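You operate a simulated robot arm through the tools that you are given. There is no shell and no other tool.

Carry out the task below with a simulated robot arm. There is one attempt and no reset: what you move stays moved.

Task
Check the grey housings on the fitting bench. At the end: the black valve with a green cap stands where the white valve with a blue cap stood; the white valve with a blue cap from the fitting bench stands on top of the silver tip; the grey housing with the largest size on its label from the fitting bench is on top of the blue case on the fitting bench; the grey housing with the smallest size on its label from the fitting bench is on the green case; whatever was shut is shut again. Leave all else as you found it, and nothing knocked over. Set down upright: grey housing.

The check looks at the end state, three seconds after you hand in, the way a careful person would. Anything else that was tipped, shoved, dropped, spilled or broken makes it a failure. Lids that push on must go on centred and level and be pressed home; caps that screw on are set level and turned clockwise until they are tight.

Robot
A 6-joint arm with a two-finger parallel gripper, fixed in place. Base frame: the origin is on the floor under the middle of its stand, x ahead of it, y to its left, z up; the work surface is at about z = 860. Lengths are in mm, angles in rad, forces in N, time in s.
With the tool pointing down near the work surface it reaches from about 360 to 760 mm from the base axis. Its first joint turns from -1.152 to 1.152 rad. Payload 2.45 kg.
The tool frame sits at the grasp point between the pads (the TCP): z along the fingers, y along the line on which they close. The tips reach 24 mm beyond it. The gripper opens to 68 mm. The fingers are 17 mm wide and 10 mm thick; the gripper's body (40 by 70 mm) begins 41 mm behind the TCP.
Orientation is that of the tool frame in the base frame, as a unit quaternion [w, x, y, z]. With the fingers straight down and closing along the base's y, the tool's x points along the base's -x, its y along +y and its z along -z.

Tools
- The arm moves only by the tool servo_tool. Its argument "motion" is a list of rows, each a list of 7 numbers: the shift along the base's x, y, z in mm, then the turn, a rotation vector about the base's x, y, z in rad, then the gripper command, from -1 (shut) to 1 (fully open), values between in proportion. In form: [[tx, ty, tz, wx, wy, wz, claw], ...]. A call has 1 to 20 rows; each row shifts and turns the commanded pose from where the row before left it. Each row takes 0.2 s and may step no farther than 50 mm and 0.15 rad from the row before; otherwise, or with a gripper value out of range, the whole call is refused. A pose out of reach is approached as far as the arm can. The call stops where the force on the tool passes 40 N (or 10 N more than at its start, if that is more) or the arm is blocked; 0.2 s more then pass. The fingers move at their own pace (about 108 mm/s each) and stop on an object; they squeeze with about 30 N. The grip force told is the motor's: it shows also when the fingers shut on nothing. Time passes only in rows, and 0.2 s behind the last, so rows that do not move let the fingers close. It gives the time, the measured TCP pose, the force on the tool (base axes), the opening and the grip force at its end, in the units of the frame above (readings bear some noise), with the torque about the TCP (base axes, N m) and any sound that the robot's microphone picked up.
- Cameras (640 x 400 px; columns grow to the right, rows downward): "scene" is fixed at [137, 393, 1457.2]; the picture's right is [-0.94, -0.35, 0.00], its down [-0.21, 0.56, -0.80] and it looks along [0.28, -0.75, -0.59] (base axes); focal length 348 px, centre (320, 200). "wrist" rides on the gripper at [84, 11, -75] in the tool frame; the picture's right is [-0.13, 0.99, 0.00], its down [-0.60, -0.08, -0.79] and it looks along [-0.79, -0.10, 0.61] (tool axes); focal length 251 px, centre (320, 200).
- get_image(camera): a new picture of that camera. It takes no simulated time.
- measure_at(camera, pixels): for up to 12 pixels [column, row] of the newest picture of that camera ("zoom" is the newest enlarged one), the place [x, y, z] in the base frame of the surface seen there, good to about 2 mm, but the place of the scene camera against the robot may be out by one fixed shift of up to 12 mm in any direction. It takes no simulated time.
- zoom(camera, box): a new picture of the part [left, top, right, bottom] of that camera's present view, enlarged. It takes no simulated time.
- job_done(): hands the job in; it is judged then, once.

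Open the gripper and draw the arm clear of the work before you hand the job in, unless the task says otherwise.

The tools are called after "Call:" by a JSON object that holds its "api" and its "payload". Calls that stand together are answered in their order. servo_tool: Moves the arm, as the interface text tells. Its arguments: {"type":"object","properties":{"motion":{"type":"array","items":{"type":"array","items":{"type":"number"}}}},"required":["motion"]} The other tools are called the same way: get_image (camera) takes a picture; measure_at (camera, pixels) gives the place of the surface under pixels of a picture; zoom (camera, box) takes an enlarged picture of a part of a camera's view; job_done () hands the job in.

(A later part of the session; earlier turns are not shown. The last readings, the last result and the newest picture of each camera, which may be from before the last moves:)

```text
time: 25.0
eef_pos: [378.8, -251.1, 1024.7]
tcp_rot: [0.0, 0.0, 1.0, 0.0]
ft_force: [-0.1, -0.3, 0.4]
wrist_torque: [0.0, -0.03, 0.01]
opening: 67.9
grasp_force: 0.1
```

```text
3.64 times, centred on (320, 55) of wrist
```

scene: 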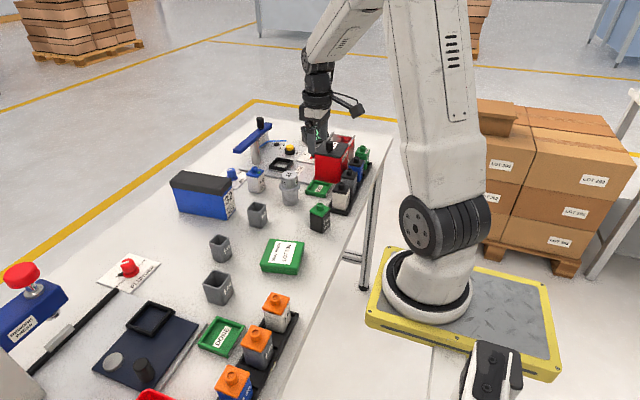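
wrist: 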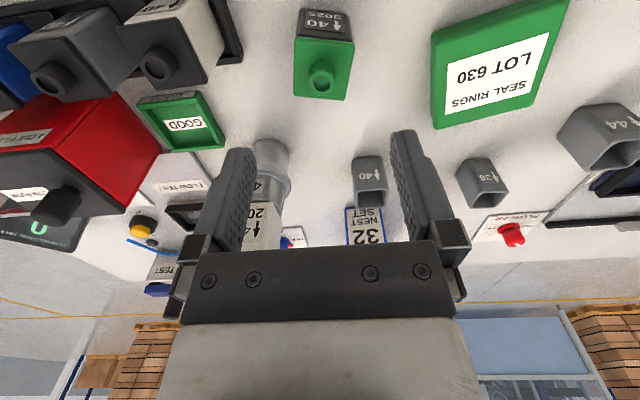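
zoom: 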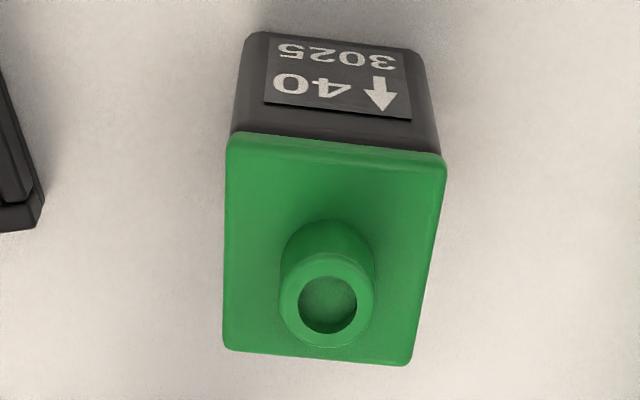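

The black valve is yawed about -13° (clockwise seen from above). I'll verify with point measurements on the zoom.

Call:
{"api": "measure_at", "payload": {"camera": "zoom", "pixels": [[236, 145], [435, 166], [402, 355], [232, 338], [328, 305], [330, 160], [325, 345], [240, 250], [420, 260], [255, 40], [405, 55], [330, 115]]}}

```text
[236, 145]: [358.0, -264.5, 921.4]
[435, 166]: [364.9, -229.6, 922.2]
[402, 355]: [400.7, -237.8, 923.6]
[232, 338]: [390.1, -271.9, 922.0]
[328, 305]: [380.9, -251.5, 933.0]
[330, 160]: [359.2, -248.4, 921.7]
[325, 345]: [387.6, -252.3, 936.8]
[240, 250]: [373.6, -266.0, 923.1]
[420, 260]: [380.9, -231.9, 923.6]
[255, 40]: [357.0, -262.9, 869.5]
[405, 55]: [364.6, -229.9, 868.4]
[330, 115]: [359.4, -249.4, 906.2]
```

The black valve's centre is about (379,-250), with yaw ≈ -0.227 rad. I'll rotate the gripper to match and descend around it.

Call:
{"api": "servo_tool", "payload": {"motion": [[1, 0.2, 0, 0, 0, -0.1135, 1], [0, 0, 0, 0, 0, -0.1135, 1], [0, 0, -40, 0, 0, 0, 1], [0, 0, -30, 0, 0, 0, 1], [0, 0, 0, 0, 0, 0, 1]]}}

Call:
{"api": "get_image", "payload": {"camera": "wrist"}}

Call:
{"api": "zoom", "payload": {"camera": "scene", "box": [270, 130, 390, 250]}}

```text
time: 26.2
eef_pos: [377.9, -249.1, 954.0]
tcp_rot: [0.0, 0.114, 0.994, -0.001]
ft_force: [-0.4, 0.7, 0.1]
wrist_torque: [0.01, 0.0, 0.0]
opening: 68.0
grasp_force: 0.0
```

```text
taken
```

wrist: 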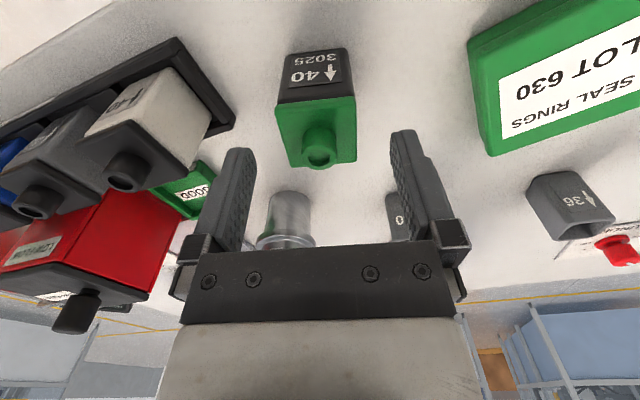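

```text
3.33 times, centred on (330, 190) of scene
```

zoom: 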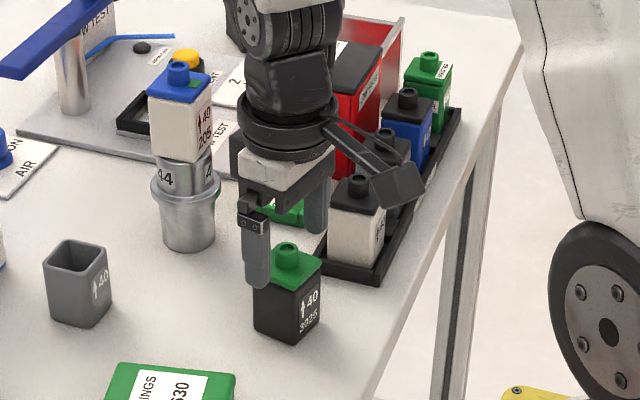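

The valve is aligned with the fingers. I'll check the clearance to the neighbouring rack before descending.

Call:
{"api": "measure_at", "payload": {"camera": "wrist", "pixels": [[228, 120], [205, 130], [160, 150], [183, 50], [488, 140], [318, 160], [302, 110], [290, 130], [347, 128]]}}

```text
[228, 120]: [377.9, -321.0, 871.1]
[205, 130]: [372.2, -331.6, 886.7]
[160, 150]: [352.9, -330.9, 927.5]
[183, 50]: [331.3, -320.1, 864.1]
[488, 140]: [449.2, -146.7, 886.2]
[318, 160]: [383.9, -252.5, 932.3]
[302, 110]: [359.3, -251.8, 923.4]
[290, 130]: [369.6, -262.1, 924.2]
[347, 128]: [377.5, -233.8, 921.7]
```

The rack edge is at y≈-320 and the finger's outer side will be near -296, so there is clearance. I'll descend to grasp height and close in stages.

Call:
{"api": "servo_tool", "payload": {"motion": [[0, 0, -25, 0, 0, 0, 1], [0, 0, -20, 0, 0, 0, 1], [0, 0, -9.4, 0, 0, 0, 1], [0, 0, 0, 0, 0, 0, 1], [0, 0, 0, 0, 0, 0, 0.3], [0, 0, 0, 0, 0, 0, 0.25], [0, 0, 0, 0, 0, 0, -1], [0, 0, 0, 0, 0, 0, -1], [0, 0, 0, 0, 0, 0, -1]]}}

Call:
{"api": "get_image", "payload": {"camera": "wrist"}}

```text
time: 28.2
eef_pos: [377.6, -249.8, 899.4]
tcp_rot: [0.0, 0.113, 0.994, 0.0]
ft_force: [-0.4, 0.2, -0.2]
wrist_torque: [0.0, 0.01, -0.02]
opening: 40.0
grasp_force: 29.7
```

```text
taken
```

wrist: 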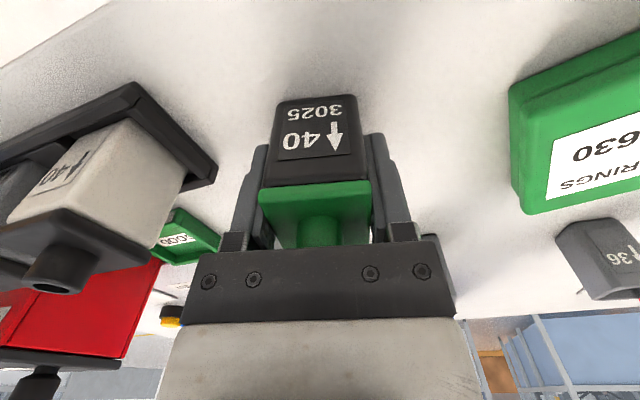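

The black valve is gripped at 40.0 mm. At the destination at yaw 0 the wrist camera would come close to the white valve now on the tip, so I'll set this valve down nearby in the open at (430,-250), squared up, then regrip it with the tool turned 90°.

Call:
{"api": "servo_tool", "payload": {"motion": [[0, 0, 2, 0, 0, 0, -1], [0, 0, 5, 0, 0, 0, -1], [0, 0, 10, 0, 0, 0, -1], [0, 0, 13, 0, 0, 0, -1], [15, 0, 0, 0, 0, 0.1135, -1], [20, 0, 0, 0, 0, 0.1135, -1], [16, 0, 0, 0, 0, 0, -1], [0, 0, 0, 0, 0, 0, -1]]}}

Call:
{"api": "get_image", "payload": {"camera": "wrist"}}

Call:
{"api": "zoom", "payload": {"camera": "scene", "box": [230, 130, 370, 270]}}

```text
time: 30.0
eef_pos: [430.0, -249.7, 931.2]
tcp_rot: [0.0, 0.0, 1.0, 0.001]
ft_force: [-1.0, -0.4, -1.2]
wrist_torque: [-0.01, 0.03, -0.02]
opening: 39.7
grasp_force: 30.0
```

```text
taken
```

wrist: 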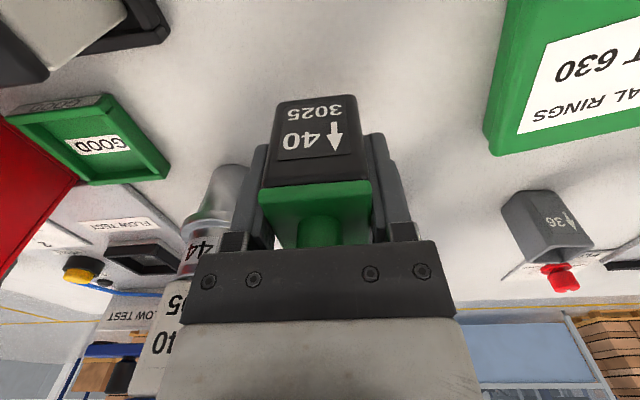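

```text
2.86 times, centred on (300, 200) of scene
```

zoom: 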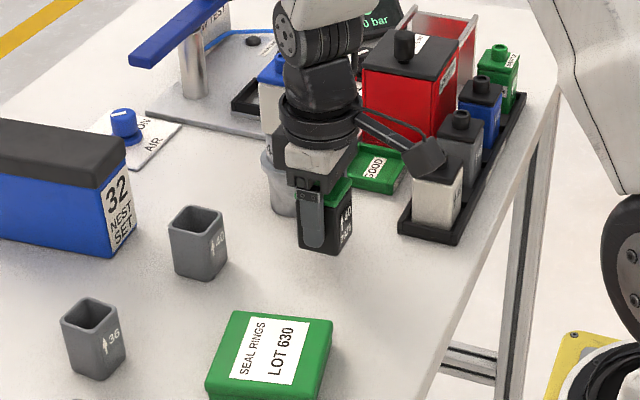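

The valve is held upright over open bench. I'll lower it to contact.

Call:
{"api": "servo_tool", "payload": {"motion": [[0, 0, -15, 0, 0, 0, -1], [0, 0, -10, 0, 0, 0, -1], [0, 0, -3, 0, 0, 0, -1], [0, 0, -1, 0, 0, 0, -1], [0, 0, -0.7, 0, 0, 0, -1], [0, 0, 0, 0, 0, 0, -1]]}}

```text
time: 31.4
eef_pos: [430.6, -249.5, 899.4]
tcp_rot: [-0.001, 0.0, 1.0, 0.0]
ft_force: [0.3, -0.3, -1.1]
wrist_torque: [0.01, -0.05, -0.03]
opening: 39.7
grasp_force: 30.0
```

No contact yet (force -1.1 N is just its weight). I'll continue in small steps.

Call:
{"api": "servo_tool", "payload": {"motion": [[0, 0, -0.5, 0, 0, 0, -1], [0, 0, -0.4, 0, 0, 0, -1], [0, 0, 0, 0, 0, 0, -1]]}}

```text
time: 32.2
eef_pos: [431.2, -250.7, 899.5]
tcp_rot: [-0.001, -0.001, 1.0, -0.001]
ft_force: [0.4, -0.1, -1.2]
wrist_torque: [-0.01, -0.02, 0.01]
opening: 39.9
grasp_force: 30.7
```

Call:
{"api": "servo_tool", "payload": {"motion": [[0, 0, -0.5, 0, 0, 0, -1], [0, 0, -0.4, 0, 0, 0, -1], [0, 0, 0, 0, 0, 0, -1]]}}

```text
time: 33.0
eef_pos: [430.4, -250.8, 898.8]
tcp_rot: [0.001, 0.0, 1.0, -0.001]
ft_force: [-5.5, 3.8, 20.5]
wrist_torque: [0.14, 0.13, -0.01]
opening: 39.6
grasp_force: 30.7
```

Contact at 20 N. I'll relax 0.6 mm, open, raise above the knob, and turn the tool +90°.

Call:
{"api": "servo_tool", "payload": {"motion": [[0, 0, 0.6, 0, 0, 0, -1], [0, 0, 0, 0, 0, 0, 0.2], [0, 0, 0, 0, 0, 0, 0.3], [0, 0, 0, 0, 0, 0, 0.6], [0, 0, 0, 0, 0, 0, 1], [0, 0, 0.7, 0, 0, 0, 1], [0, 0, 20, 0, 0, 0, 1], [0, 0, 40, 0, 0, 0, 1], [0, 0, 30, 0, 0, 0, 1], [0, 0, 0, 0, 0, 0, 1]]}}

Call:
{"api": "get_image", "payload": {"camera": "wrist"}}

Call:
{"api": "zoom", "payload": {"camera": "wrist", "box": [270, 20, 370, 130]}}

```text
time: 35.2
eef_pos: [431.6, -250.0, 990.5]
tcp_rot: [0.0, -0.001, 1.0, 0.0]
ft_force: [-0.3, -0.2, 0.2]
wrist_torque: [-0.03, -0.01, 0.0]
opening: 67.9
grasp_force: 0.0
```

```text
taken
```

wrist: 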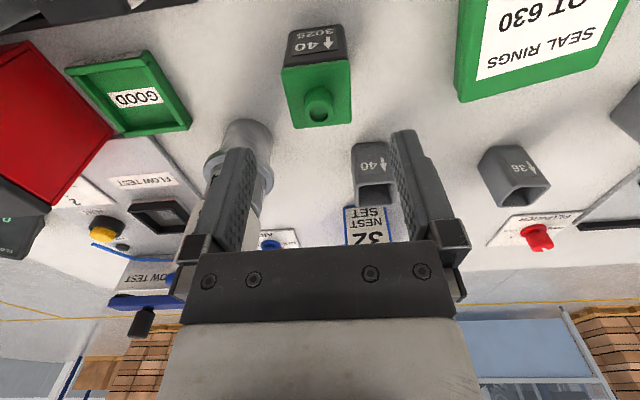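

```text
3.64 times, centred on (320, 75) of wrist
```

zoom: 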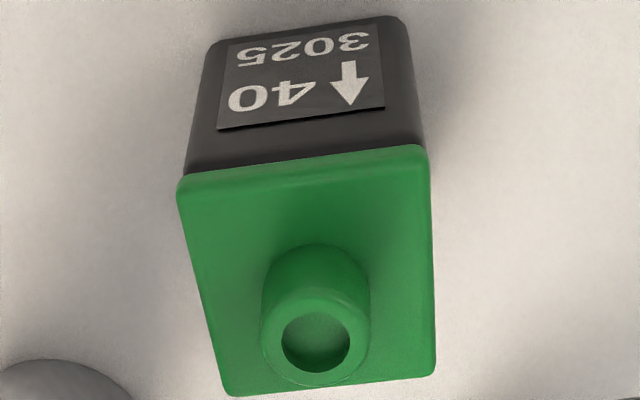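

The valve's centre is at (430,-250), directly below the TCP, and squared. I'll turn the tool +90° in place above it.

Call:
{"api": "servo_tool", "payload": {"motion": [[0.3, 0.1, 0, 0, 0, 0.1428, 1], [0, 0, 0, 0, 0, 0.1428, 1], [0, 0, 0, 0, 0, 0.1428, 1], [0, 0, 0, 0, 0, 0.1428, 1], [0, 0, 0, 0, 0, 0.1428, 1], [0, 0, 0, 0, 0, 0.1428, 1], [0, 0, 0, 0, 0, 0.1428, 1], [0, 0, 0, 0, 0, 0.1428, 1], [0, 0, 0, 0, 0, 0.1428, 1], [0, 0, 0, 0, 0, 0.1428, 1], [0, 0, 0, 0, 0, 0.1428, 1], [0, 0, 0, 0, 0, 0, 1]]}}

Call:
{"api": "get_image", "payload": {"camera": "wrist"}}

Call:
{"api": "get_image", "payload": {"camera": "scene"}}

```text
time: 37.8
eef_pos: [430.4, -250.4, 988.8]
tcp_rot: [0.001, 0.708, -0.706, 0.0]
ft_force: [-0.4, 0.3, 0.6]
wrist_torque: [0.0, -0.01, 0.02]
opening: 68.2
grasp_force: 0.1
```

```text
taken
```

wrist: 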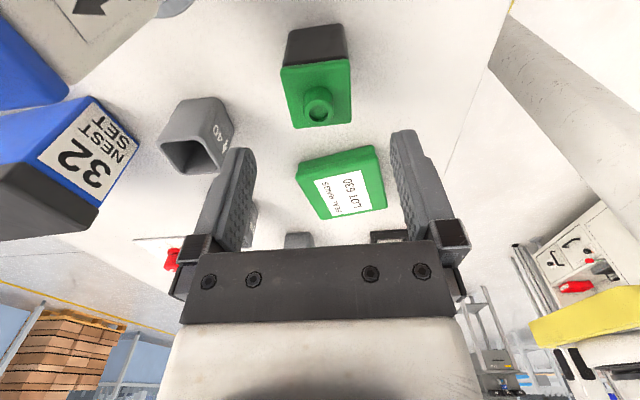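

```text
taken
```

scene: 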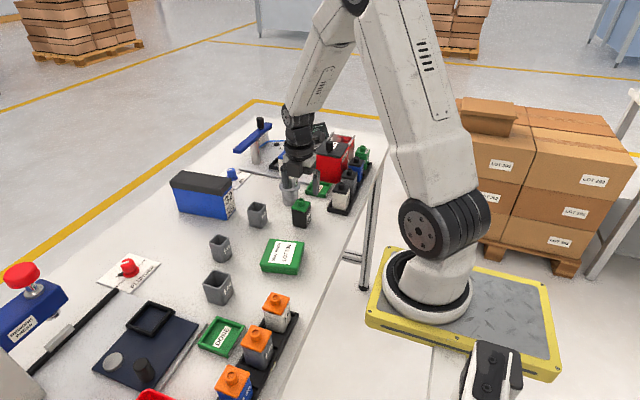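

The tool now faces along +y with the valve square between the fingers. I'll descend and grip it.

Call:
{"api": "servo_tool", "payload": {"motion": [[0, 0, -30, 0, 0, 0, 1], [0, 0, -30, 0, 0, 0, 1], [0, 0, -20, 0, 0, 0, 1], [0, 0, -9, 0, 0, 0, 1], [0, 0, 0, 0, 0, 0, 1], [0, 0, 0, 0, 0, 0, 0.3], [0, 0, 0, 0, 0, 0, 0.25], [0, 0, 0, 0, 0, 0, -1], [0, 0, 0, 0, 0, 0, -1], [0, 0, 0, 0, 0, 0, -1]]}}

Call:
{"api": "get_image", "payload": {"camera": "wrist"}}

Call:
{"api": "zoom", "payload": {"camera": "scene", "box": [230, 110, 370, 250]}}

```text
time: 40.0
eef_pos: [430.9, -247.6, 900.5]
tcp_rot: [0.0, -0.707, 0.707, 0.0]
ft_force: [0.0, 0.0, -0.7]
wrist_torque: [0.0, 0.01, 0.0]
opening: 39.9
grasp_force: 29.5
```

```text
taken
```

wrist: 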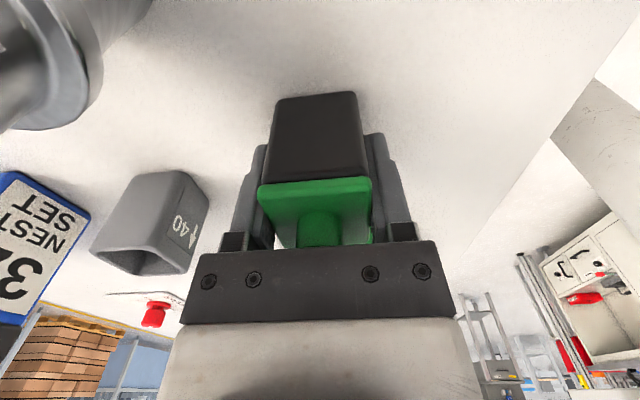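

```text
2.86 times, centred on (300, 180) of scene
```

zoom: 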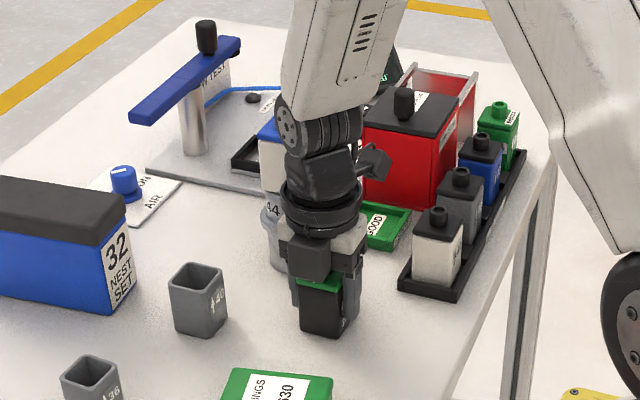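

Gripped squarely. I'll lift high (TCP ~1095) and carry it around the tower to above the white valve's old spot at (620.4,-349.5).

Call:
{"api": "servo_tool", "payload": {"motion": [[0, 0, 5, 0, 0, 0, -1], [0, 0, 15, 0, 0, 0, -1], [0, 0, 40, 0, 0, 0, -1], [0, 0, 40, 0, 0, 0, -1], [0, 0, 45, 0, 0, 0, -1], [0, 0, 48.5, 0, 0, 0, -1], [35, 7, 0, 0, 0, 0, -1], [35, 7, 0, 0, 0, 0, -1], [30, -5, 0, 0, 0, 0, -1], [30, -5, 0, 0, 0, 0, -1], [30, -10, 0, 0, 0, 0, -1], [30.1, -10, 0, 0, 0, 0, -1], [0, -30, 0, 0, 0, 0, -1], [0, -30, 0, 0, 0, 0, -1], [0, -23.8, 0, 0, 0, 0, -1], [0, 0, 0, 0, 0, 0, -1]]}}

Call:
{"api": "get_image", "payload": {"camera": "wrist"}}

Call:
{"api": "get_image", "payload": {"camera": "scene"}}

```text
time: 43.4
eef_pos: [621.7, -349.8, 1094.0]
tcp_rot: [0.0, 0.707, -0.707, 0.0]
ft_force: [0.2, 0.4, -1.1]
wrist_torque: [0.0, 0.01, 0.02]
opening: 39.6
grasp_force: 30.1
```

```text
taken
```

wrist: 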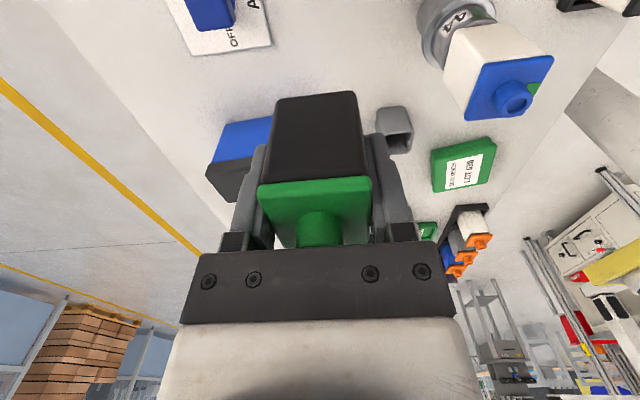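

```text
taken
```

scene: 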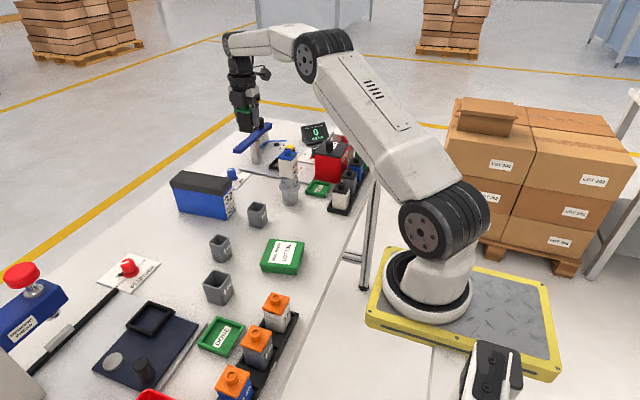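

I'll descend most of the way, stopping ~28 mm above the bench to check clearances to the lever and the tower.

Call:
{"api": "servo_tool", "payload": {"motion": [[0, 0, -40, 0, 0, 0, -1], [0, 0, -40, 0, 0, 0, -1], [0, 0, -30, 0, 0, 0, -1], [0, 0, -30, 0, 0, 0, -1], [0, 0, -25, 0, 0, 0, -1], [0, 0, 0, 0, 0, 0, -1]]}}

Call:
{"api": "get_image", "payload": {"camera": "wrist"}}

Call:
{"api": "zoom", "payload": {"camera": "scene", "box": [190, 80, 330, 220]}}

```text
time: 44.8
eef_pos: [618.9, -349.1, 929.0]
tcp_rot: [0.0, -0.707, 0.708, 0.0]
ft_force: [-0.3, -0.8, -1.0]
wrist_torque: [0.0, -0.02, 0.0]
opening: 39.6
grasp_force: 29.7
```

```text
taken
```

wrist: 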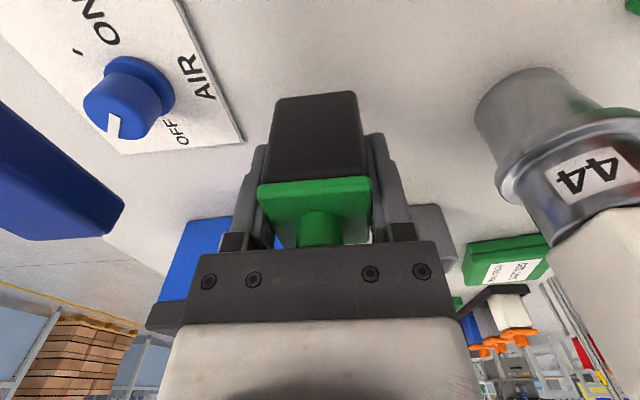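

```text
2.86 times, centred on (260, 150) of scene
```

zoom: 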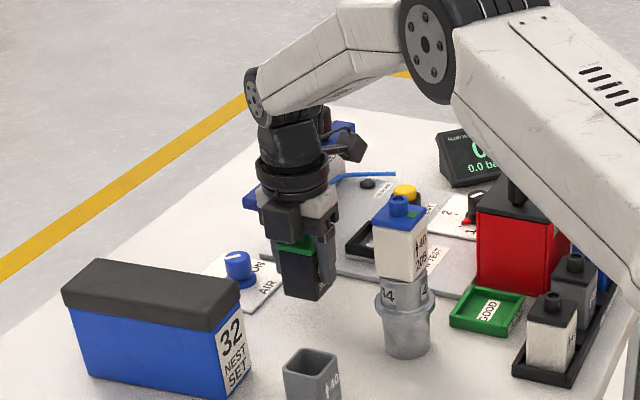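

Clear on all sides. I'll lower to just above the bench, then in small steps to contact.

Call:
{"api": "servo_tool", "payload": {"motion": [[0, 0, -15, 0, 0, 0, -1], [0, 0, -9, 0, 0, 0, -1], [0, 0, -3, 0, 0, 0, -1], [0, 0, -1, 0, 0, 0, -1], [0, 0, 0, 0, 0, 0, -1]]}}

Call:
{"api": "servo_tool", "payload": {"motion": [[0, 0, -0.5, 0, 0, 0, -1], [0, 0, 0, 0, 0, 0, -1]]}}

```text
time: 46.0
eef_pos: [620.0, -350.0, 900.5]
tcp_rot: [0.0, -0.707, 0.707, 0.0]
ft_force: [1.4, -0.5, -1.7]
wrist_torque: [0.02, 0.0, -0.02]
opening: 39.7
grasp_force: 30.5
```

```text
time: 46.6
eef_pos: [621.4, -349.0, 898.8]
tcp_rot: [0.0, 0.708, -0.707, 0.001]
ft_force: [-0.1, 0.1, 0.3]
wrist_torque: [0.02, -0.05, 0.04]
opening: 39.4
grasp_force: 29.7
```

Call:
{"api": "servo_tool", "payload": {"motion": [[0, 0, -0.5, 0, 0, 0, -1], [0, 0, 0, 0, 0, 0, -1]]}}

```text
time: 47.2
eef_pos: [621.2, -351.2, 899.8]
tcp_rot: [0.0, -0.707, 0.707, 0.0]
ft_force: [-0.3, 0.7, -0.9]
wrist_torque: [0.0, 0.0, 0.0]
opening: 39.7
grasp_force: 29.9
```

No firm contact yet; I'll continue stepping down.

Call:
{"api": "servo_tool", "payload": {"motion": [[0, 0, -0.4, 0, 0, 0, -1], [0, 0, 0, 0, 0, 0, -1]]}}

Call:
{"api": "servo_tool", "payload": {"motion": [[0, 0, -0.4, 0, 0, 0, -1], [0, 0, 0, 0, 0, 0, -1]]}}

```text
time: 47.8
eef_pos: [621.6, -350.9, 899.8]
tcp_rot: [0.0, -0.707, 0.708, -0.001]
ft_force: [0.8, -0.7, 1.8]
wrist_torque: [-0.01, 0.07, 0.02]
opening: 39.9
grasp_force: 29.7
```

```text
time: 48.4
eef_pos: [619.5, -350.3, 902.0]
tcp_rot: [0.0, 0.707, -0.707, 0.001]
ft_force: [1.8, -1.2, 6.2]
wrist_torque: [-0.01, 0.09, 0.04]
opening: 39.8
grasp_force: 30.0
```

Contact at ~6 N. I'll release, then rise straight up and inspect.

Call:
{"api": "servo_tool", "payload": {"motion": [[0, 0, 0.2, 0, 0, 0, -1], [0, 0, 0, 0, 0, 0, 0.2], [0, 0, 0, 0, 0, 0, 0.3], [0, 0, 0, 0, 0, 0, 0.6], [0, 0, 0, 0, 0, 0, 1], [0, 0, 5, 0, 0, 0, 1], [0, 0, 25, 0, 0, 0, 1], [0, 0, 40, 0, 0, 0, 1], [0, 0, 40, 0, 0, 0, 1], [0, 0, 0, 0, 0, 0, 1]]}}

Call:
{"api": "get_image", "payload": {"camera": "wrist"}}

Call:
{"api": "zoom", "payload": {"camera": "scene", "box": [190, 90, 330, 230]}}

```text
time: 50.6
eef_pos: [620.8, -352.4, 1011.7]
tcp_rot: [0.0, -0.707, 0.707, 0.0]
ft_force: [0.2, -0.2, -0.3]
wrist_torque: [0.0, 0.0, 0.02]
opening: 68.1
grasp_force: 0.1
```

```text
taken
```

wrist: 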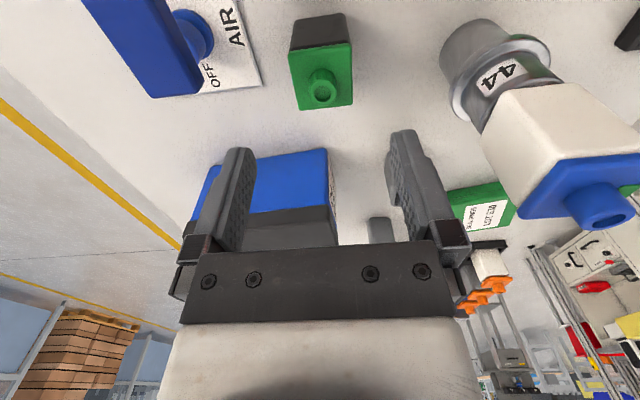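

```text
2.86 times, centred on (260, 160) of scene
```

zoom: 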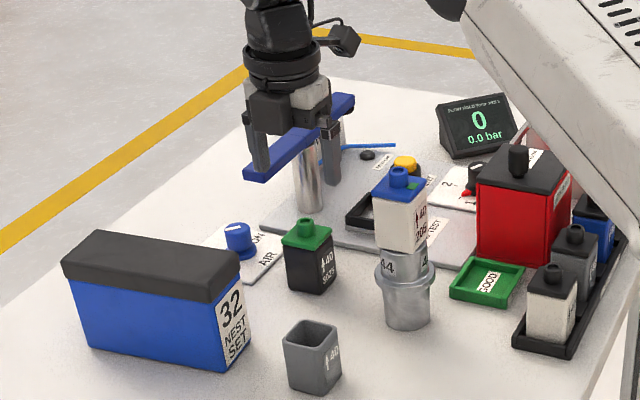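

The black valve now stands at the white valve's former spot and the tower is undisturbed. I'll rise, turn the tool back, and move to where I can view the blue case's lid.

Call:
{"api": "servo_tool", "payload": {"motion": [[0, 0, 45, 0, 0, 0, 1], [0, 0, 45, 0, 0, 0, 1], [0, 5, 0, 0, 0, -0.1428, 1], [-5, 10, 0, 0, 0, -0.1428, 1], [-5, 10, 0, 0, 0, -0.1428, 1], [-5, 10, 0, 0, 0, -0.1428, 1], [-5, 10, 0, 0, 0, -0.1428, 1], [-5, 10, 0, 0, 0, -0.1428, 1], [-5, 15, 0, 0, 0, -0.1428, 1], [-5, 15, 0, 0, 0, -0.1428, 1], [-5, 15, 0, 0, 0, -0.1428, 1], [-10, 15, 0, 0, 0, -0.1428, 1], [-10, 20, 0, 0, 0, -0.1428, 1], [0, 0, 0, 0, 0, 0, 1]]}}

Call:
{"api": "get_image", "payload": {"camera": "wrist"}}

```text
time: 53.6
eef_pos: [561.6, -214.1, 1100.0]
tcp_rot: [0.0, 0.0, 1.0, 0.001]
ft_force: [-0.1, -0.3, -0.1]
wrist_torque: [0.01, 0.01, -0.01]
opening: 68.0
grasp_force: 0.1
```

```text
taken
```

wrist: 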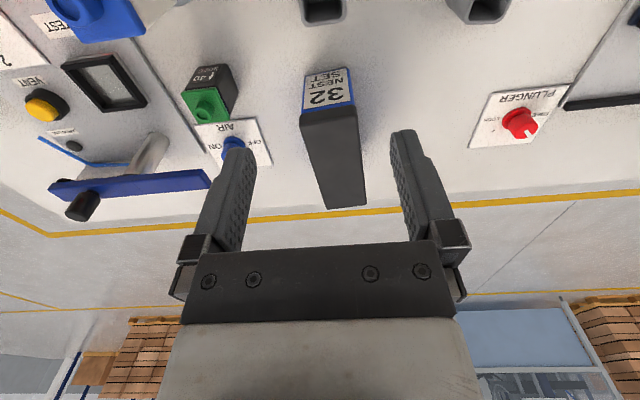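

The lid's top is visible (300–367, 105–208). I'll zoom to measure the lid corners, and also re-measure the black valve.

Call:
{"api": "zoom", "payload": {"camera": "wrist", "box": [280, 60, 400, 220]}}

Call:
{"api": "measure_at", "payload": {"camera": "zoom", "pixels": [[258, 145], [395, 120], [428, 352], [335, 362], [340, 250], [275, 190], [405, 190], [320, 330], [415, 300], [330, 160], [300, 250], [385, 340]]}}

Call:
{"api": "measure_at", "payload": {"camera": "wrist", "pixels": [[185, 92], [228, 92], [232, 115], [194, 120], [209, 108], [196, 70], [230, 70]]}}

```text
2.50 times, centred on (340, 140) of wrist
```

zoom: 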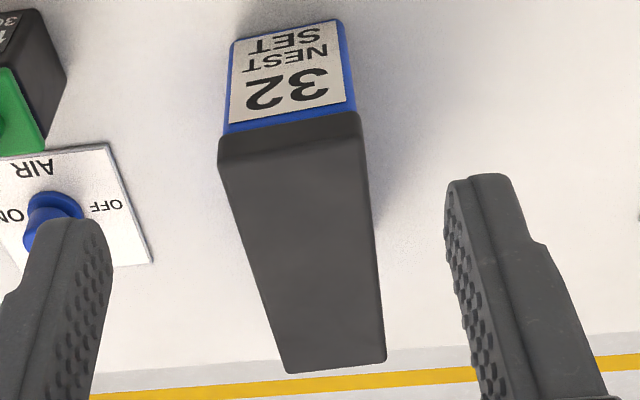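

```text
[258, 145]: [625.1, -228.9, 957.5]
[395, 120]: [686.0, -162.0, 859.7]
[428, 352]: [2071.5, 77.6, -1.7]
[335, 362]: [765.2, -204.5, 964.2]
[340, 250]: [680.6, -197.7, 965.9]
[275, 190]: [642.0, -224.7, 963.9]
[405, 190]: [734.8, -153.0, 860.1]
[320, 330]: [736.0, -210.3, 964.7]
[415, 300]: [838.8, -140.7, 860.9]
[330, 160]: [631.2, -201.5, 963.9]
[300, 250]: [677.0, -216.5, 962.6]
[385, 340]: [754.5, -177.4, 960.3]
```

```text
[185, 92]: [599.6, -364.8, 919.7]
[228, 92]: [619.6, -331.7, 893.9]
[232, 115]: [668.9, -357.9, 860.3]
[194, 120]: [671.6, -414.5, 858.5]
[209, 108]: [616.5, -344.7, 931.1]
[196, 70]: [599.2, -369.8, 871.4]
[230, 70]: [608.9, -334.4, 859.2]
```

The lid top is at z≈964, spanning roughly (625–770, -240 to -175), yawed ~+4.5°, centre ≈ (697,-209). Next I'll go look at housing 44 near (500,15).

Call:
{"api": "servo_tool", "payload": {"motion": [[-10, 40, 0, 0, 0, 0, 1], [-10, 40, 0, 0, 0, 0, 1], [-15, 40, 0, 0, 0, 0, 1], [-15, 40, 0, 0, 0, 0, 1], [-20, 35, -20, 0, 0, 0, 1], [-20, 30, -20, 0, 0, 0, 1], [0, 0, 0, 0, 0, 0, 1]]}}

Call:
{"api": "get_image", "payload": {"camera": "wrist"}}

Call:
{"api": "zoom", "payload": {"camera": "wrist", "box": [270, 20, 390, 140]}}

```text
time: 55.2
eef_pos: [469.5, 10.4, 1061.0]
tcp_rot: [0.0, 0.0, 1.0, 0.0]
ft_force: [0.6, -0.7, 0.5]
wrist_torque: [-0.03, -0.01, 0.01]
opening: 68.2
grasp_force: 0.0
```

```text
taken
```

wrist: 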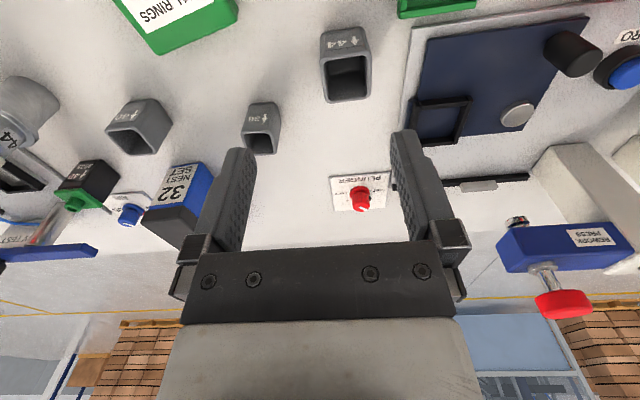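

```text
3.33 times, centred on (330, 80) of wrist
```

zoom: 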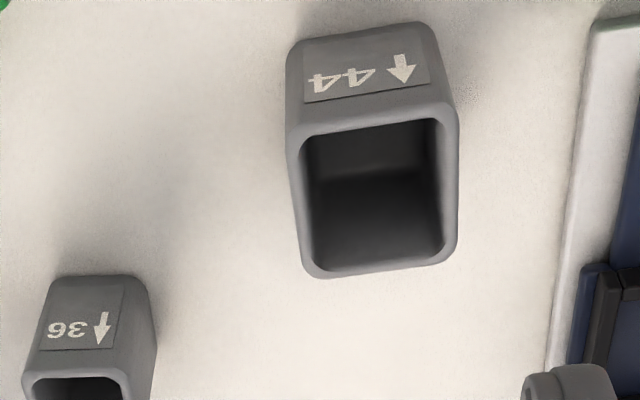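

Housing 44 is clearly visible. I'll measure its rim and base points.

Call:
{"api": "measure_at", "payload": {"camera": "zoom", "pixels": [[295, 130], [448, 108], [450, 248], [315, 270], [370, 118], [380, 267], [292, 55], [425, 30], [295, 190], [452, 180], [360, 75], [300, 90]]}}

```text
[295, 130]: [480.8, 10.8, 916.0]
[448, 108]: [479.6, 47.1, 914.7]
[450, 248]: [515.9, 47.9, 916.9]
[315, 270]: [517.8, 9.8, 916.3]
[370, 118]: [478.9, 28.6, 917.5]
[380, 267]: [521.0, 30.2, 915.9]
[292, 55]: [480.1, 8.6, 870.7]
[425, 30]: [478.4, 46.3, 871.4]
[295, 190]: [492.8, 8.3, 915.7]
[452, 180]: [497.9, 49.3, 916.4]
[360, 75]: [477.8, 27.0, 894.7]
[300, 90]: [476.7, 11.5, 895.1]
```

Rim at z≈916, centre ≈ (500.3,30), width ≈44, yaw ≈ +2°. I'll move above it and descend partway, then check alignment.

Call:
{"api": "servo_tool", "payload": {"motion": [[29.9, 19.5, 0, 0, 0, 0.03, 1], [0, 0, -40, 0, 0, 0, 1], [0, 0, -40, 0, 0, 0, 1], [0, 0, -20, 0, 0, 0, 1], [0, 0, 0, 0, 0, 0, 1]]}}

Call:
{"api": "get_image", "payload": {"camera": "wrist"}}

Call:
{"api": "zoom", "payload": {"camera": "scene", "box": [150, 200, 310, 340]}}

```text
time: 56.4
eef_pos: [501.8, 30.4, 960.3]
tcp_rot: [0.0, -0.016, 1.0, 0.0]
ft_force: [0.1, -0.1, 1.3]
wrist_torque: [0.02, -0.01, -0.01]
opening: 68.0
grasp_force: 0.1
```

```text
taken
```

wrist: 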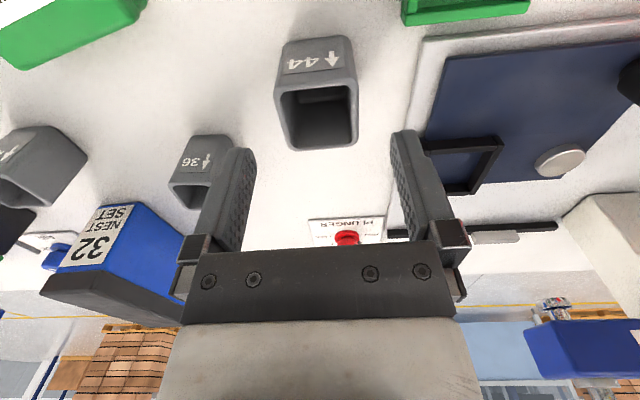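

```text
2.86 times, centred on (230, 270) of scene
```

zoom: 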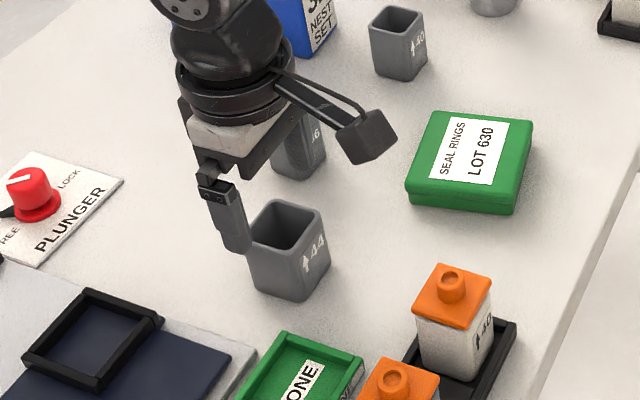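

Housing 44 is centred and aligned between the fingers. I'll descend to TCP z≈893 and grip it.

Call:
{"api": "servo_tool", "payload": {"motion": [[0, 0, -25, 0, 0, 0, 1], [0, 0, -25, 0, 0, 0, 1], [0, 0, -17.4, 0, 0, 0, 1], [0, 0, 0, 0, 0, 0, 1]]}}

Call:
{"api": "get_image", "payload": {"camera": "wrist"}}

```text
time: 57.4
eef_pos: [500.3, 29.4, 890.5]
tcp_rot: [0.0, -0.014, 1.0, 0.0]
ft_force: [-0.1, 0.1, -1.0]
wrist_torque: [0.0, 0.01, 0.02]
opening: 68.2
grasp_force: 0.0
```

```text
taken
```

wrist: 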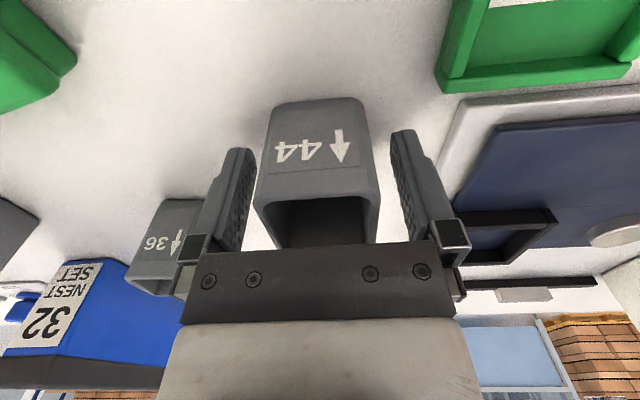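

The fingers straddle the housing. I'll close on it and lift slightly to test.

Call:
{"api": "servo_tool", "payload": {"motion": [[0, 0, 0, 0, 0, 0, 0.45], [0, 0, 0, 0, 0, 0, 0.4], [0, 0, 0, 0, 0, 0, -1], [0, 0, 0, 0, 0, 0, -1], [0, 0, 0, 0, 0, 0, -1], [0, 0, 3, 0, 0, 0, -1], [0, 0, 7, 0, 0, 0, -1], [0, 0, 0, 0, 0, 0, -1]]}}

Call:
{"api": "get_image", "payload": {"camera": "wrist"}}

Call:
{"api": "zoom", "payload": {"camera": "scene", "box": [150, 200, 310, 340]}}

```text
time: 59.2
eef_pos: [500.8, 29.6, 901.8]
tcp_rot: [0.0, -0.015, 1.0, 0.0]
ft_force: [-0.3, 0.9, -0.9]
wrist_torque: [-0.01, -0.03, -0.02]
opening: 43.5
grasp_force: 29.5
```

```text
taken
```

wrist: 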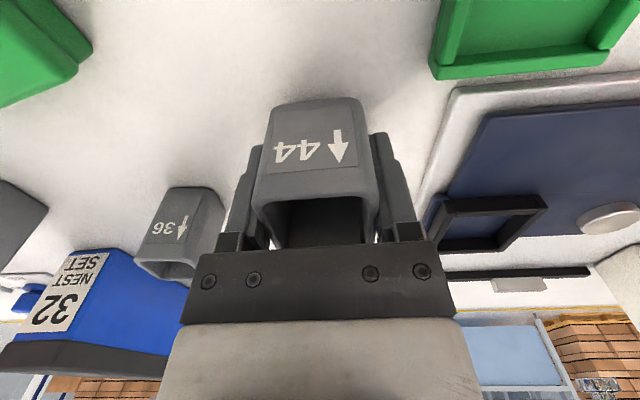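

```text
2.86 times, centred on (230, 270) of scene
```

zoom: 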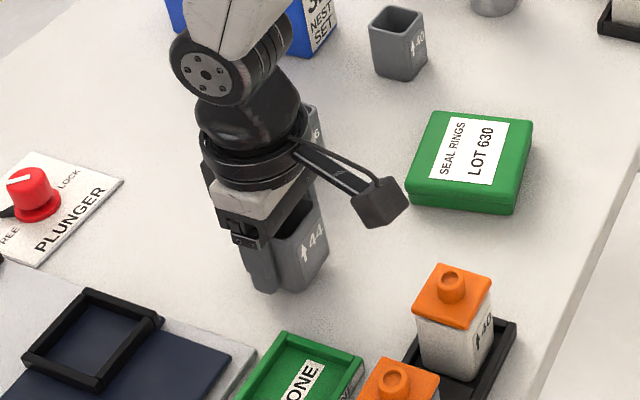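

Housing 44 is lifted securely (43.5 mm). I'll raise it high and carry it over the blue case, turning slightly to match the case's yaw.

Call:
{"api": "servo_tool", "payload": {"motion": [[0, 0, 30, 0, 0, 0, -1], [0, 0, 50, 0, 0, 0, -1], [0, 0, 50, 0, 0, 0, -1], [0, 0, 47, 0, 0, 0, -1], [31.6, -40, 0, 0, 0, 0, -1], [31.6, -40, 0, 0, 0, 0, -1], [31.6, -40, 0, 0, 0, 0, -1], [31.6, -40, 0, 0, 0, 0, -1], [31.6, -40, 0, 0, 0, 0.03, -1], [31.7, -39.6, 0, 0, 0, 0.02, -1], [0, 0, -30, 0, 0, 0, -1], [0, 0, -20, 0, 0, 0, -1], [0, 0, 0, 0, 0, 0, -1]]}}

Call:
{"api": "get_image", "payload": {"camera": "wrist"}}

Call:
{"api": "zoom", "payload": {"camera": "scene", "box": [150, 90, 310, 230]}}

```text
refused: row 5 steps farther than a row can; nothing moved
```

```text
taken
```

wrist: 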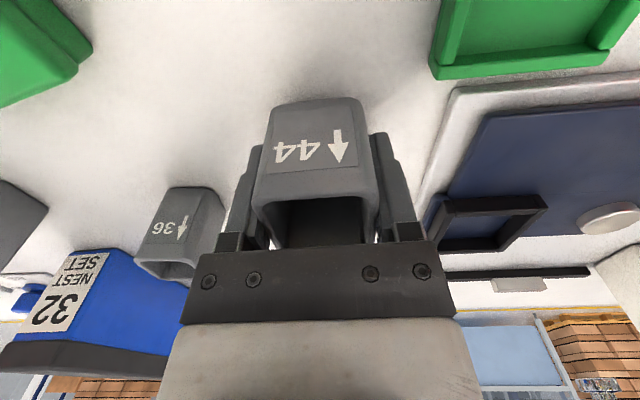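

```text
2.86 times, centred on (230, 160) of scene
```

zoom: 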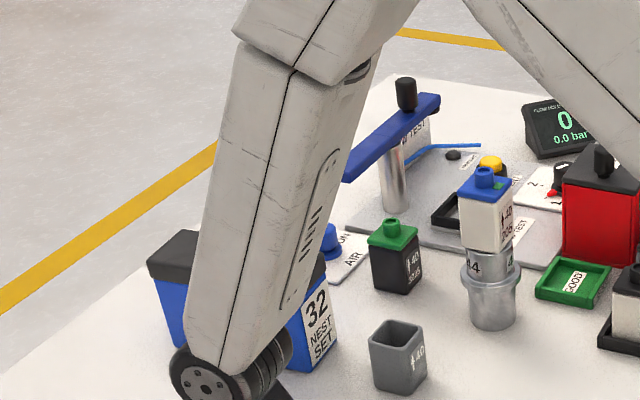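

The call was refused because the diagonal step exceeded 50 mm; nothing moved. I'll use smaller steps.

Call:
{"api": "servo_tool", "payload": {"motion": [[0, 0, 30, 0, 0, 0, -1], [0, 0, 45, 0, 0, 0, -1], [0, 0, 50, 0, 0, 0, -1], [0, 0, 47, 0, 0, 0, -1], [23.7, -30, 0, 0, 0, 0, -1], [23.7, -30, 0, 0, 0, 0, -1], [23.7, -30, 0, 0, 0, 0, -1], [23.7, -30, 0, 0, 0, 0, -1], [23.7, -30, 0, 0, 0, 0, -1], [23.7, -30, 0, 0, 0, 0, -1], [23.7, -30, 0, 0, 0, 0.03, -1], [23.8, -29.6, 0, 0, 0, 0.02, -1], [0, 0, -25, 0, 0, 0, -1], [0, 0, -20, 0, 0, 0, -1], [0, 0, 0, 0, 0, 0, -1]]}}

Call:
{"api": "get_image", "payload": {"camera": "wrist"}}

Call:
{"api": "zoom", "payload": {"camera": "scene", "box": [150, 90, 310, 230]}}

```text
time: 62.4
eef_pos: [689.9, -209.5, 1031.1]
tcp_rot: [0.0, -0.041, 0.999, 0.0]
ft_force: [0.4, 0.5, -0.4]
wrist_torque: [0.02, -0.02, -0.03]
opening: 43.4
grasp_force: 30.1
```

```text
taken
```

wrist: 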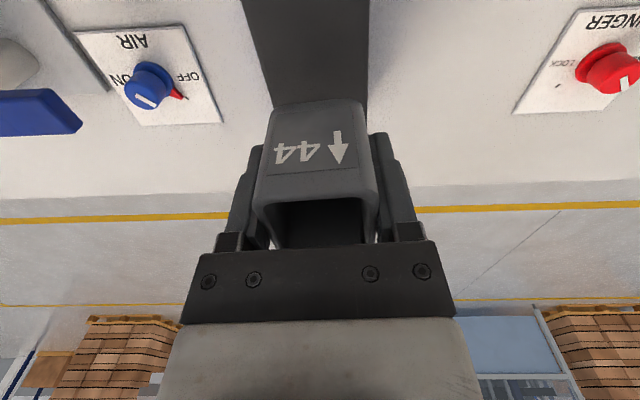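

```text
2.86 times, centred on (230, 160) of scene
```

zoom: 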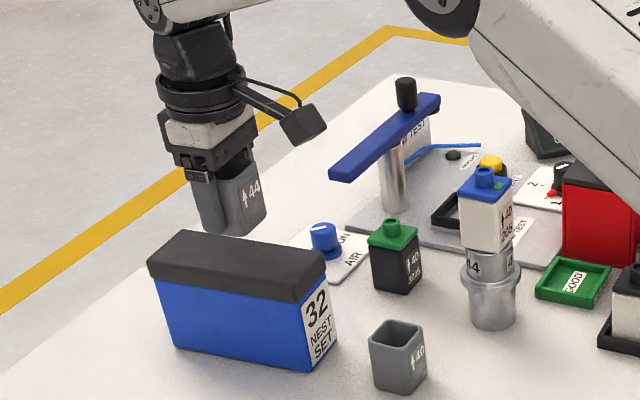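

The lid edges seen at (272,100) and (368,100) put the lid centre at y≈-209 here, so it's centred. I'll lower the housing toward the lid.

Call:
{"api": "servo_tool", "payload": {"motion": [[0, 0, -15, 0, 0, 0, -1], [0, 0, -10, 0, 0, 0, -1], [0, 0, -4, 0, 0, 0, -1], [0, 0, 0, 0, 0, 0, -1]]}}

Call:
{"api": "zoom", "payload": {"camera": "scene", "box": [150, 130, 250, 230]}}

Call:
{"api": "get_image", "payload": {"camera": "wrist"}}

```text
time: 63.4
eef_pos: [690.4, -210.5, 1001.7]
tcp_rot: [0.0, -0.04, 0.999, 0.0]
ft_force: [0.1, 0.4, -1.1]
wrist_torque: [0.0, 0.01, 0.03]
opening: 43.3
grasp_force: 30.4
```

```text
4.00 times, centred on (200, 180) of scene
```

zoom: 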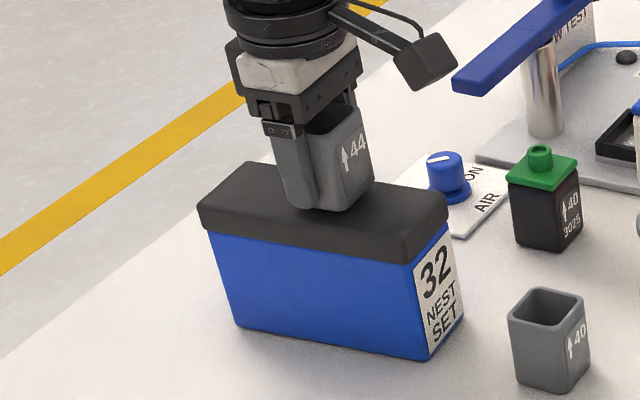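

```text
taken
```

wrist: 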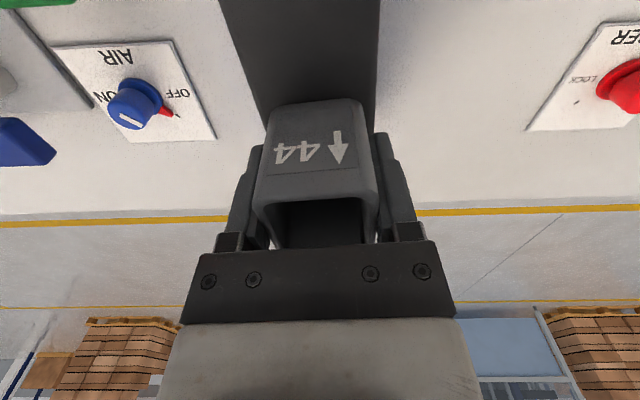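

Centred on the lid a few millimetres above. I'll step down to contact.

Call:
{"api": "servo_tool", "payload": {"motion": [[0, 0, -1, 0, 0, 0, -1], [0, 0, -1, 0, 0, 0, -1], [0, 0, -0.5, 0, 0, 0, -1], [0, 0, 0, 0, 0, 0, -1]]}}

Call:
{"api": "servo_tool", "payload": {"motion": [[0, 0, -0.5, 0, 0, 0, -1], [0, 0, 0, 0, 0, 0, -1]]}}

```text
time: 64.4
eef_pos: [689.4, -210.1, 998.4]
tcp_rot: [0.0, -0.041, 0.999, -0.001]
ft_force: [-0.4, 0.4, -0.5]
wrist_torque: [0.0, 0.04, 0.02]
opening: 43.5
grasp_force: 30.2
```

```text
time: 65.0
eef_pos: [690.8, -211.1, 997.0]
tcp_rot: [0.0, -0.04, 0.999, 0.0]
ft_force: [0.4, -0.5, -0.6]
wrist_torque: [0.04, 0.0, -0.01]
opening: 43.5
grasp_force: 29.9
```

Call:
{"api": "servo_tool", "payload": {"motion": [[0, 0, -0.5, 0, 0, 0, -1], [0, 0, 0, 0, 0, 0, -1]]}}

Call:
{"api": "servo_tool", "payload": {"motion": [[0, 0, -0.5, 0, 0, 0, -1], [0, 0, 0, 0, 0, 0, -1]]}}

```text
time: 65.6
eef_pos: [691.2, -211.1, 997.5]
tcp_rot: [0.0, -0.04, 0.999, 0.0]
ft_force: [0.4, -0.1, -0.1]
wrist_torque: [0.01, 0.01, 0.0]
opening: 43.2
grasp_force: 30.2
```

```text
time: 66.2
eef_pos: [689.8, -210.7, 995.8]
tcp_rot: [0.001, -0.04, 0.999, 0.001]
ft_force: [-0.3, -0.5, 0.2]
wrist_torque: [-0.01, 0.0, 0.02]
opening: 43.5
grasp_force: 30.1
```

Still no clear contact at commanded z≈997; I'll keep stepping and look.

Call:
{"api": "servo_tool", "payload": {"motion": [[0, 0, -0.5, 0, 0, 0, -1], [0, 0, 0, 0, 0, 0, -1]]}}

Call:
{"api": "servo_tool", "payload": {"motion": [[0, 0, -0.5, 0, 0, 0, -1], [0, 0, 0, 0, 0, 0, -1]]}}

Call:
{"api": "zoom", "payload": {"camera": "scene", "box": [180, 140, 240, 200]}}

```text
time: 66.8
eef_pos: [690.6, -210.6, 995.9]
tcp_rot: [0.0, -0.04, 0.999, -0.001]
ft_force: [0.6, 0.0, 0.1]
wrist_torque: [0.01, -0.01, -0.01]
opening: 43.1
grasp_force: 30.3
```

```text
time: 67.4
eef_pos: [688.8, -210.8, 995.3]
tcp_rot: [0.0, -0.04, 0.999, 0.0]
ft_force: [-0.5, 0.5, 0.0]
wrist_torque: [0.02, -0.03, -0.02]
opening: 43.2
grasp_force: 29.9
```

```text
6.67 times, centred on (210, 170) of scene
```

zoom: 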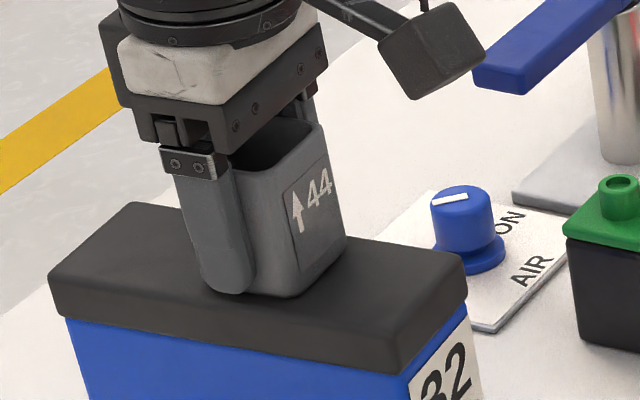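

Very close now. I'll step down a little further.

Call:
{"api": "servo_tool", "payload": {"motion": [[0, 0, -0.5, 0, 0, 0, -1], [0, 0, 0, 0, 0, 0, -1]]}}

Call:
{"api": "servo_tool", "payload": {"motion": [[0, 0, -0.5, 0, 0, 0, -1], [0, 0, 0, 0, 0, 0, -1]]}}

```text
time: 68.0
eef_pos: [690.6, -211.0, 995.0]
tcp_rot: [0.001, -0.04, 0.999, -0.001]
ft_force: [0.1, -1.9, 4.6]
wrist_torque: [-0.05, 0.01, -0.05]
opening: 43.5
grasp_force: 29.9
```

```text
time: 68.6
eef_pos: [691.0, -209.8, 994.4]
tcp_rot: [0.001, -0.04, 0.999, -0.001]
ft_force: [1.9, -1.5, 10.9]
wrist_torque: [0.03, 0.03, 0.01]
opening: 43.6
grasp_force: 29.8
```

Firm contact (10.9 N). I'll relax slightly, open, and rise straight up.

Call:
{"api": "servo_tool", "payload": {"motion": [[0, 0, 0.4, 0, 0, 0, -1], [0, 0, 0, 0, 0, 0, 0.32], [0, 0, 0, 0, 0, 0, 0.45], [0, 0, 0, 0, 0, 0, 0.7], [0, 0, 0, 0, 0, 0, 1], [0, 0, 5, 0, 0, 0, 1], [0, 0, 25, 0, 0, 0, 1], [0, 0, 40, 0, 0, 0, 1], [0, 0, 30, 0, 0, 0, 1], [0, 0, 0, 0, 0, 0, 1]]}}

Call:
{"api": "get_image", "payload": {"camera": "wrist"}}

Call:
{"api": "zoom", "payload": {"camera": "scene", "box": [150, 110, 290, 230]}}

```text
time: 70.8
eef_pos: [689.4, -212.2, 1093.9]
tcp_rot: [0.0, -0.04, 0.999, -0.001]
ft_force: [-0.1, 0.6, -0.3]
wrist_torque: [0.01, 0.02, 0.02]
opening: 68.1
grasp_force: 0.0
```

```text
taken
```

wrist: 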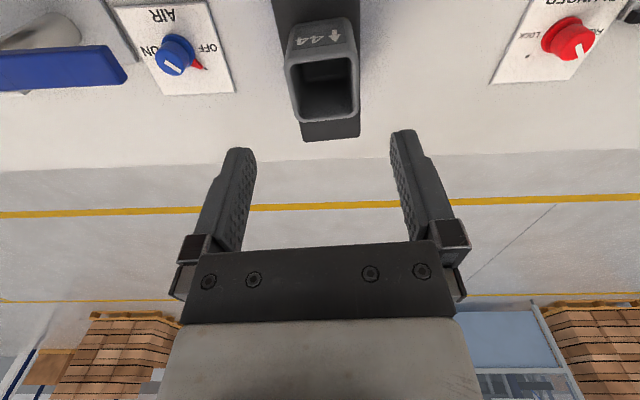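

```text
3.33 times, centred on (220, 170) of scene
```

zoom: 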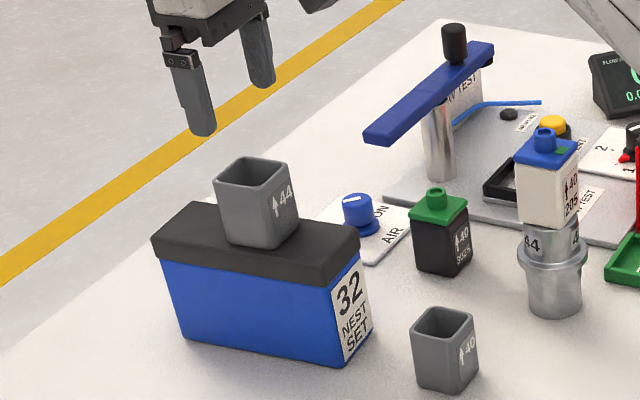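

Housing 44 sits squarely on the blue case. Now I'll move to look at housing 36 near (555,-70).

Call:
{"api": "servo_tool", "payload": {"motion": [[-35, 25, 0, 0, 0, -0.04, 1], [-35, 25, 0, 0, 0, -0.04, 1], [-35, 25, 0, 0, 0, 0, 1], [-35, 25, 0, 0, 0, 0, 1], [-25, 25, -35, 0, 0, 0, 1], [0, 0, 0, 0, 0, 0, 1]]}}

Call:
{"api": "get_image", "payload": {"camera": "wrist"}}

Call:
{"api": "zoom", "payload": {"camera": "wrist", "box": [270, 20, 390, 140]}}

```text
time: 72.2
eef_pos: [524.8, -85.7, 1059.2]
tcp_rot: [0.0, 0.0, 1.0, 0.0]
ft_force: [0.6, 0.0, 0.4]
wrist_torque: [0.01, -0.01, 0.0]
opening: 67.8
grasp_force: 0.0
```

```text
taken
```

wrist: 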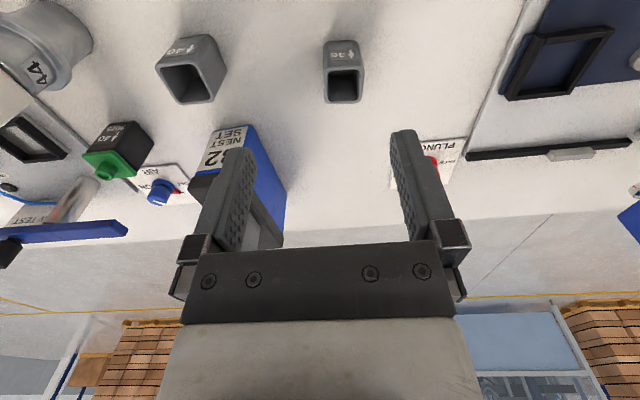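

```text
3.33 times, centred on (330, 80) of wrist
```

zoom: 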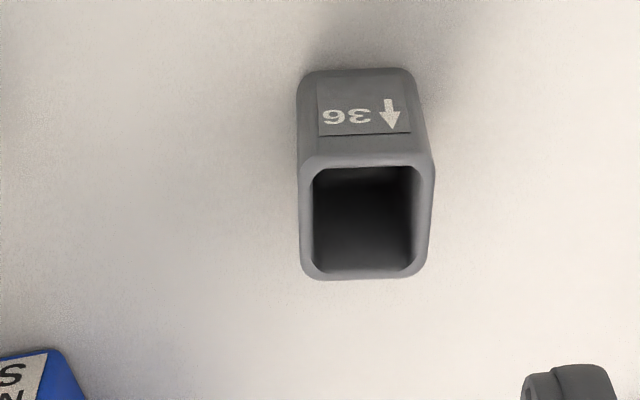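

I'll measure housing 36's rim and base points.

Call:
{"api": "measure_at", "payload": {"camera": "zoom", "pixels": [[306, 165], [427, 163], [424, 268], [307, 270], [365, 160], [365, 274], [302, 210], [430, 210], [305, 80], [405, 75], [360, 110], [300, 130]]}}

```text
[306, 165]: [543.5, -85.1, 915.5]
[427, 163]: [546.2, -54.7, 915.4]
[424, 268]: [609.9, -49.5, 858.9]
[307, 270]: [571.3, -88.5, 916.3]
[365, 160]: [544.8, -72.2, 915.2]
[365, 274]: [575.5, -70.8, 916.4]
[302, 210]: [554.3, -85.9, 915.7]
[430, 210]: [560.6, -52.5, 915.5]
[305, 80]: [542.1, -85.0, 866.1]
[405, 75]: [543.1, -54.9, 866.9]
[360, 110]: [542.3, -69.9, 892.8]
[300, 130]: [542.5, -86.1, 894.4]
```

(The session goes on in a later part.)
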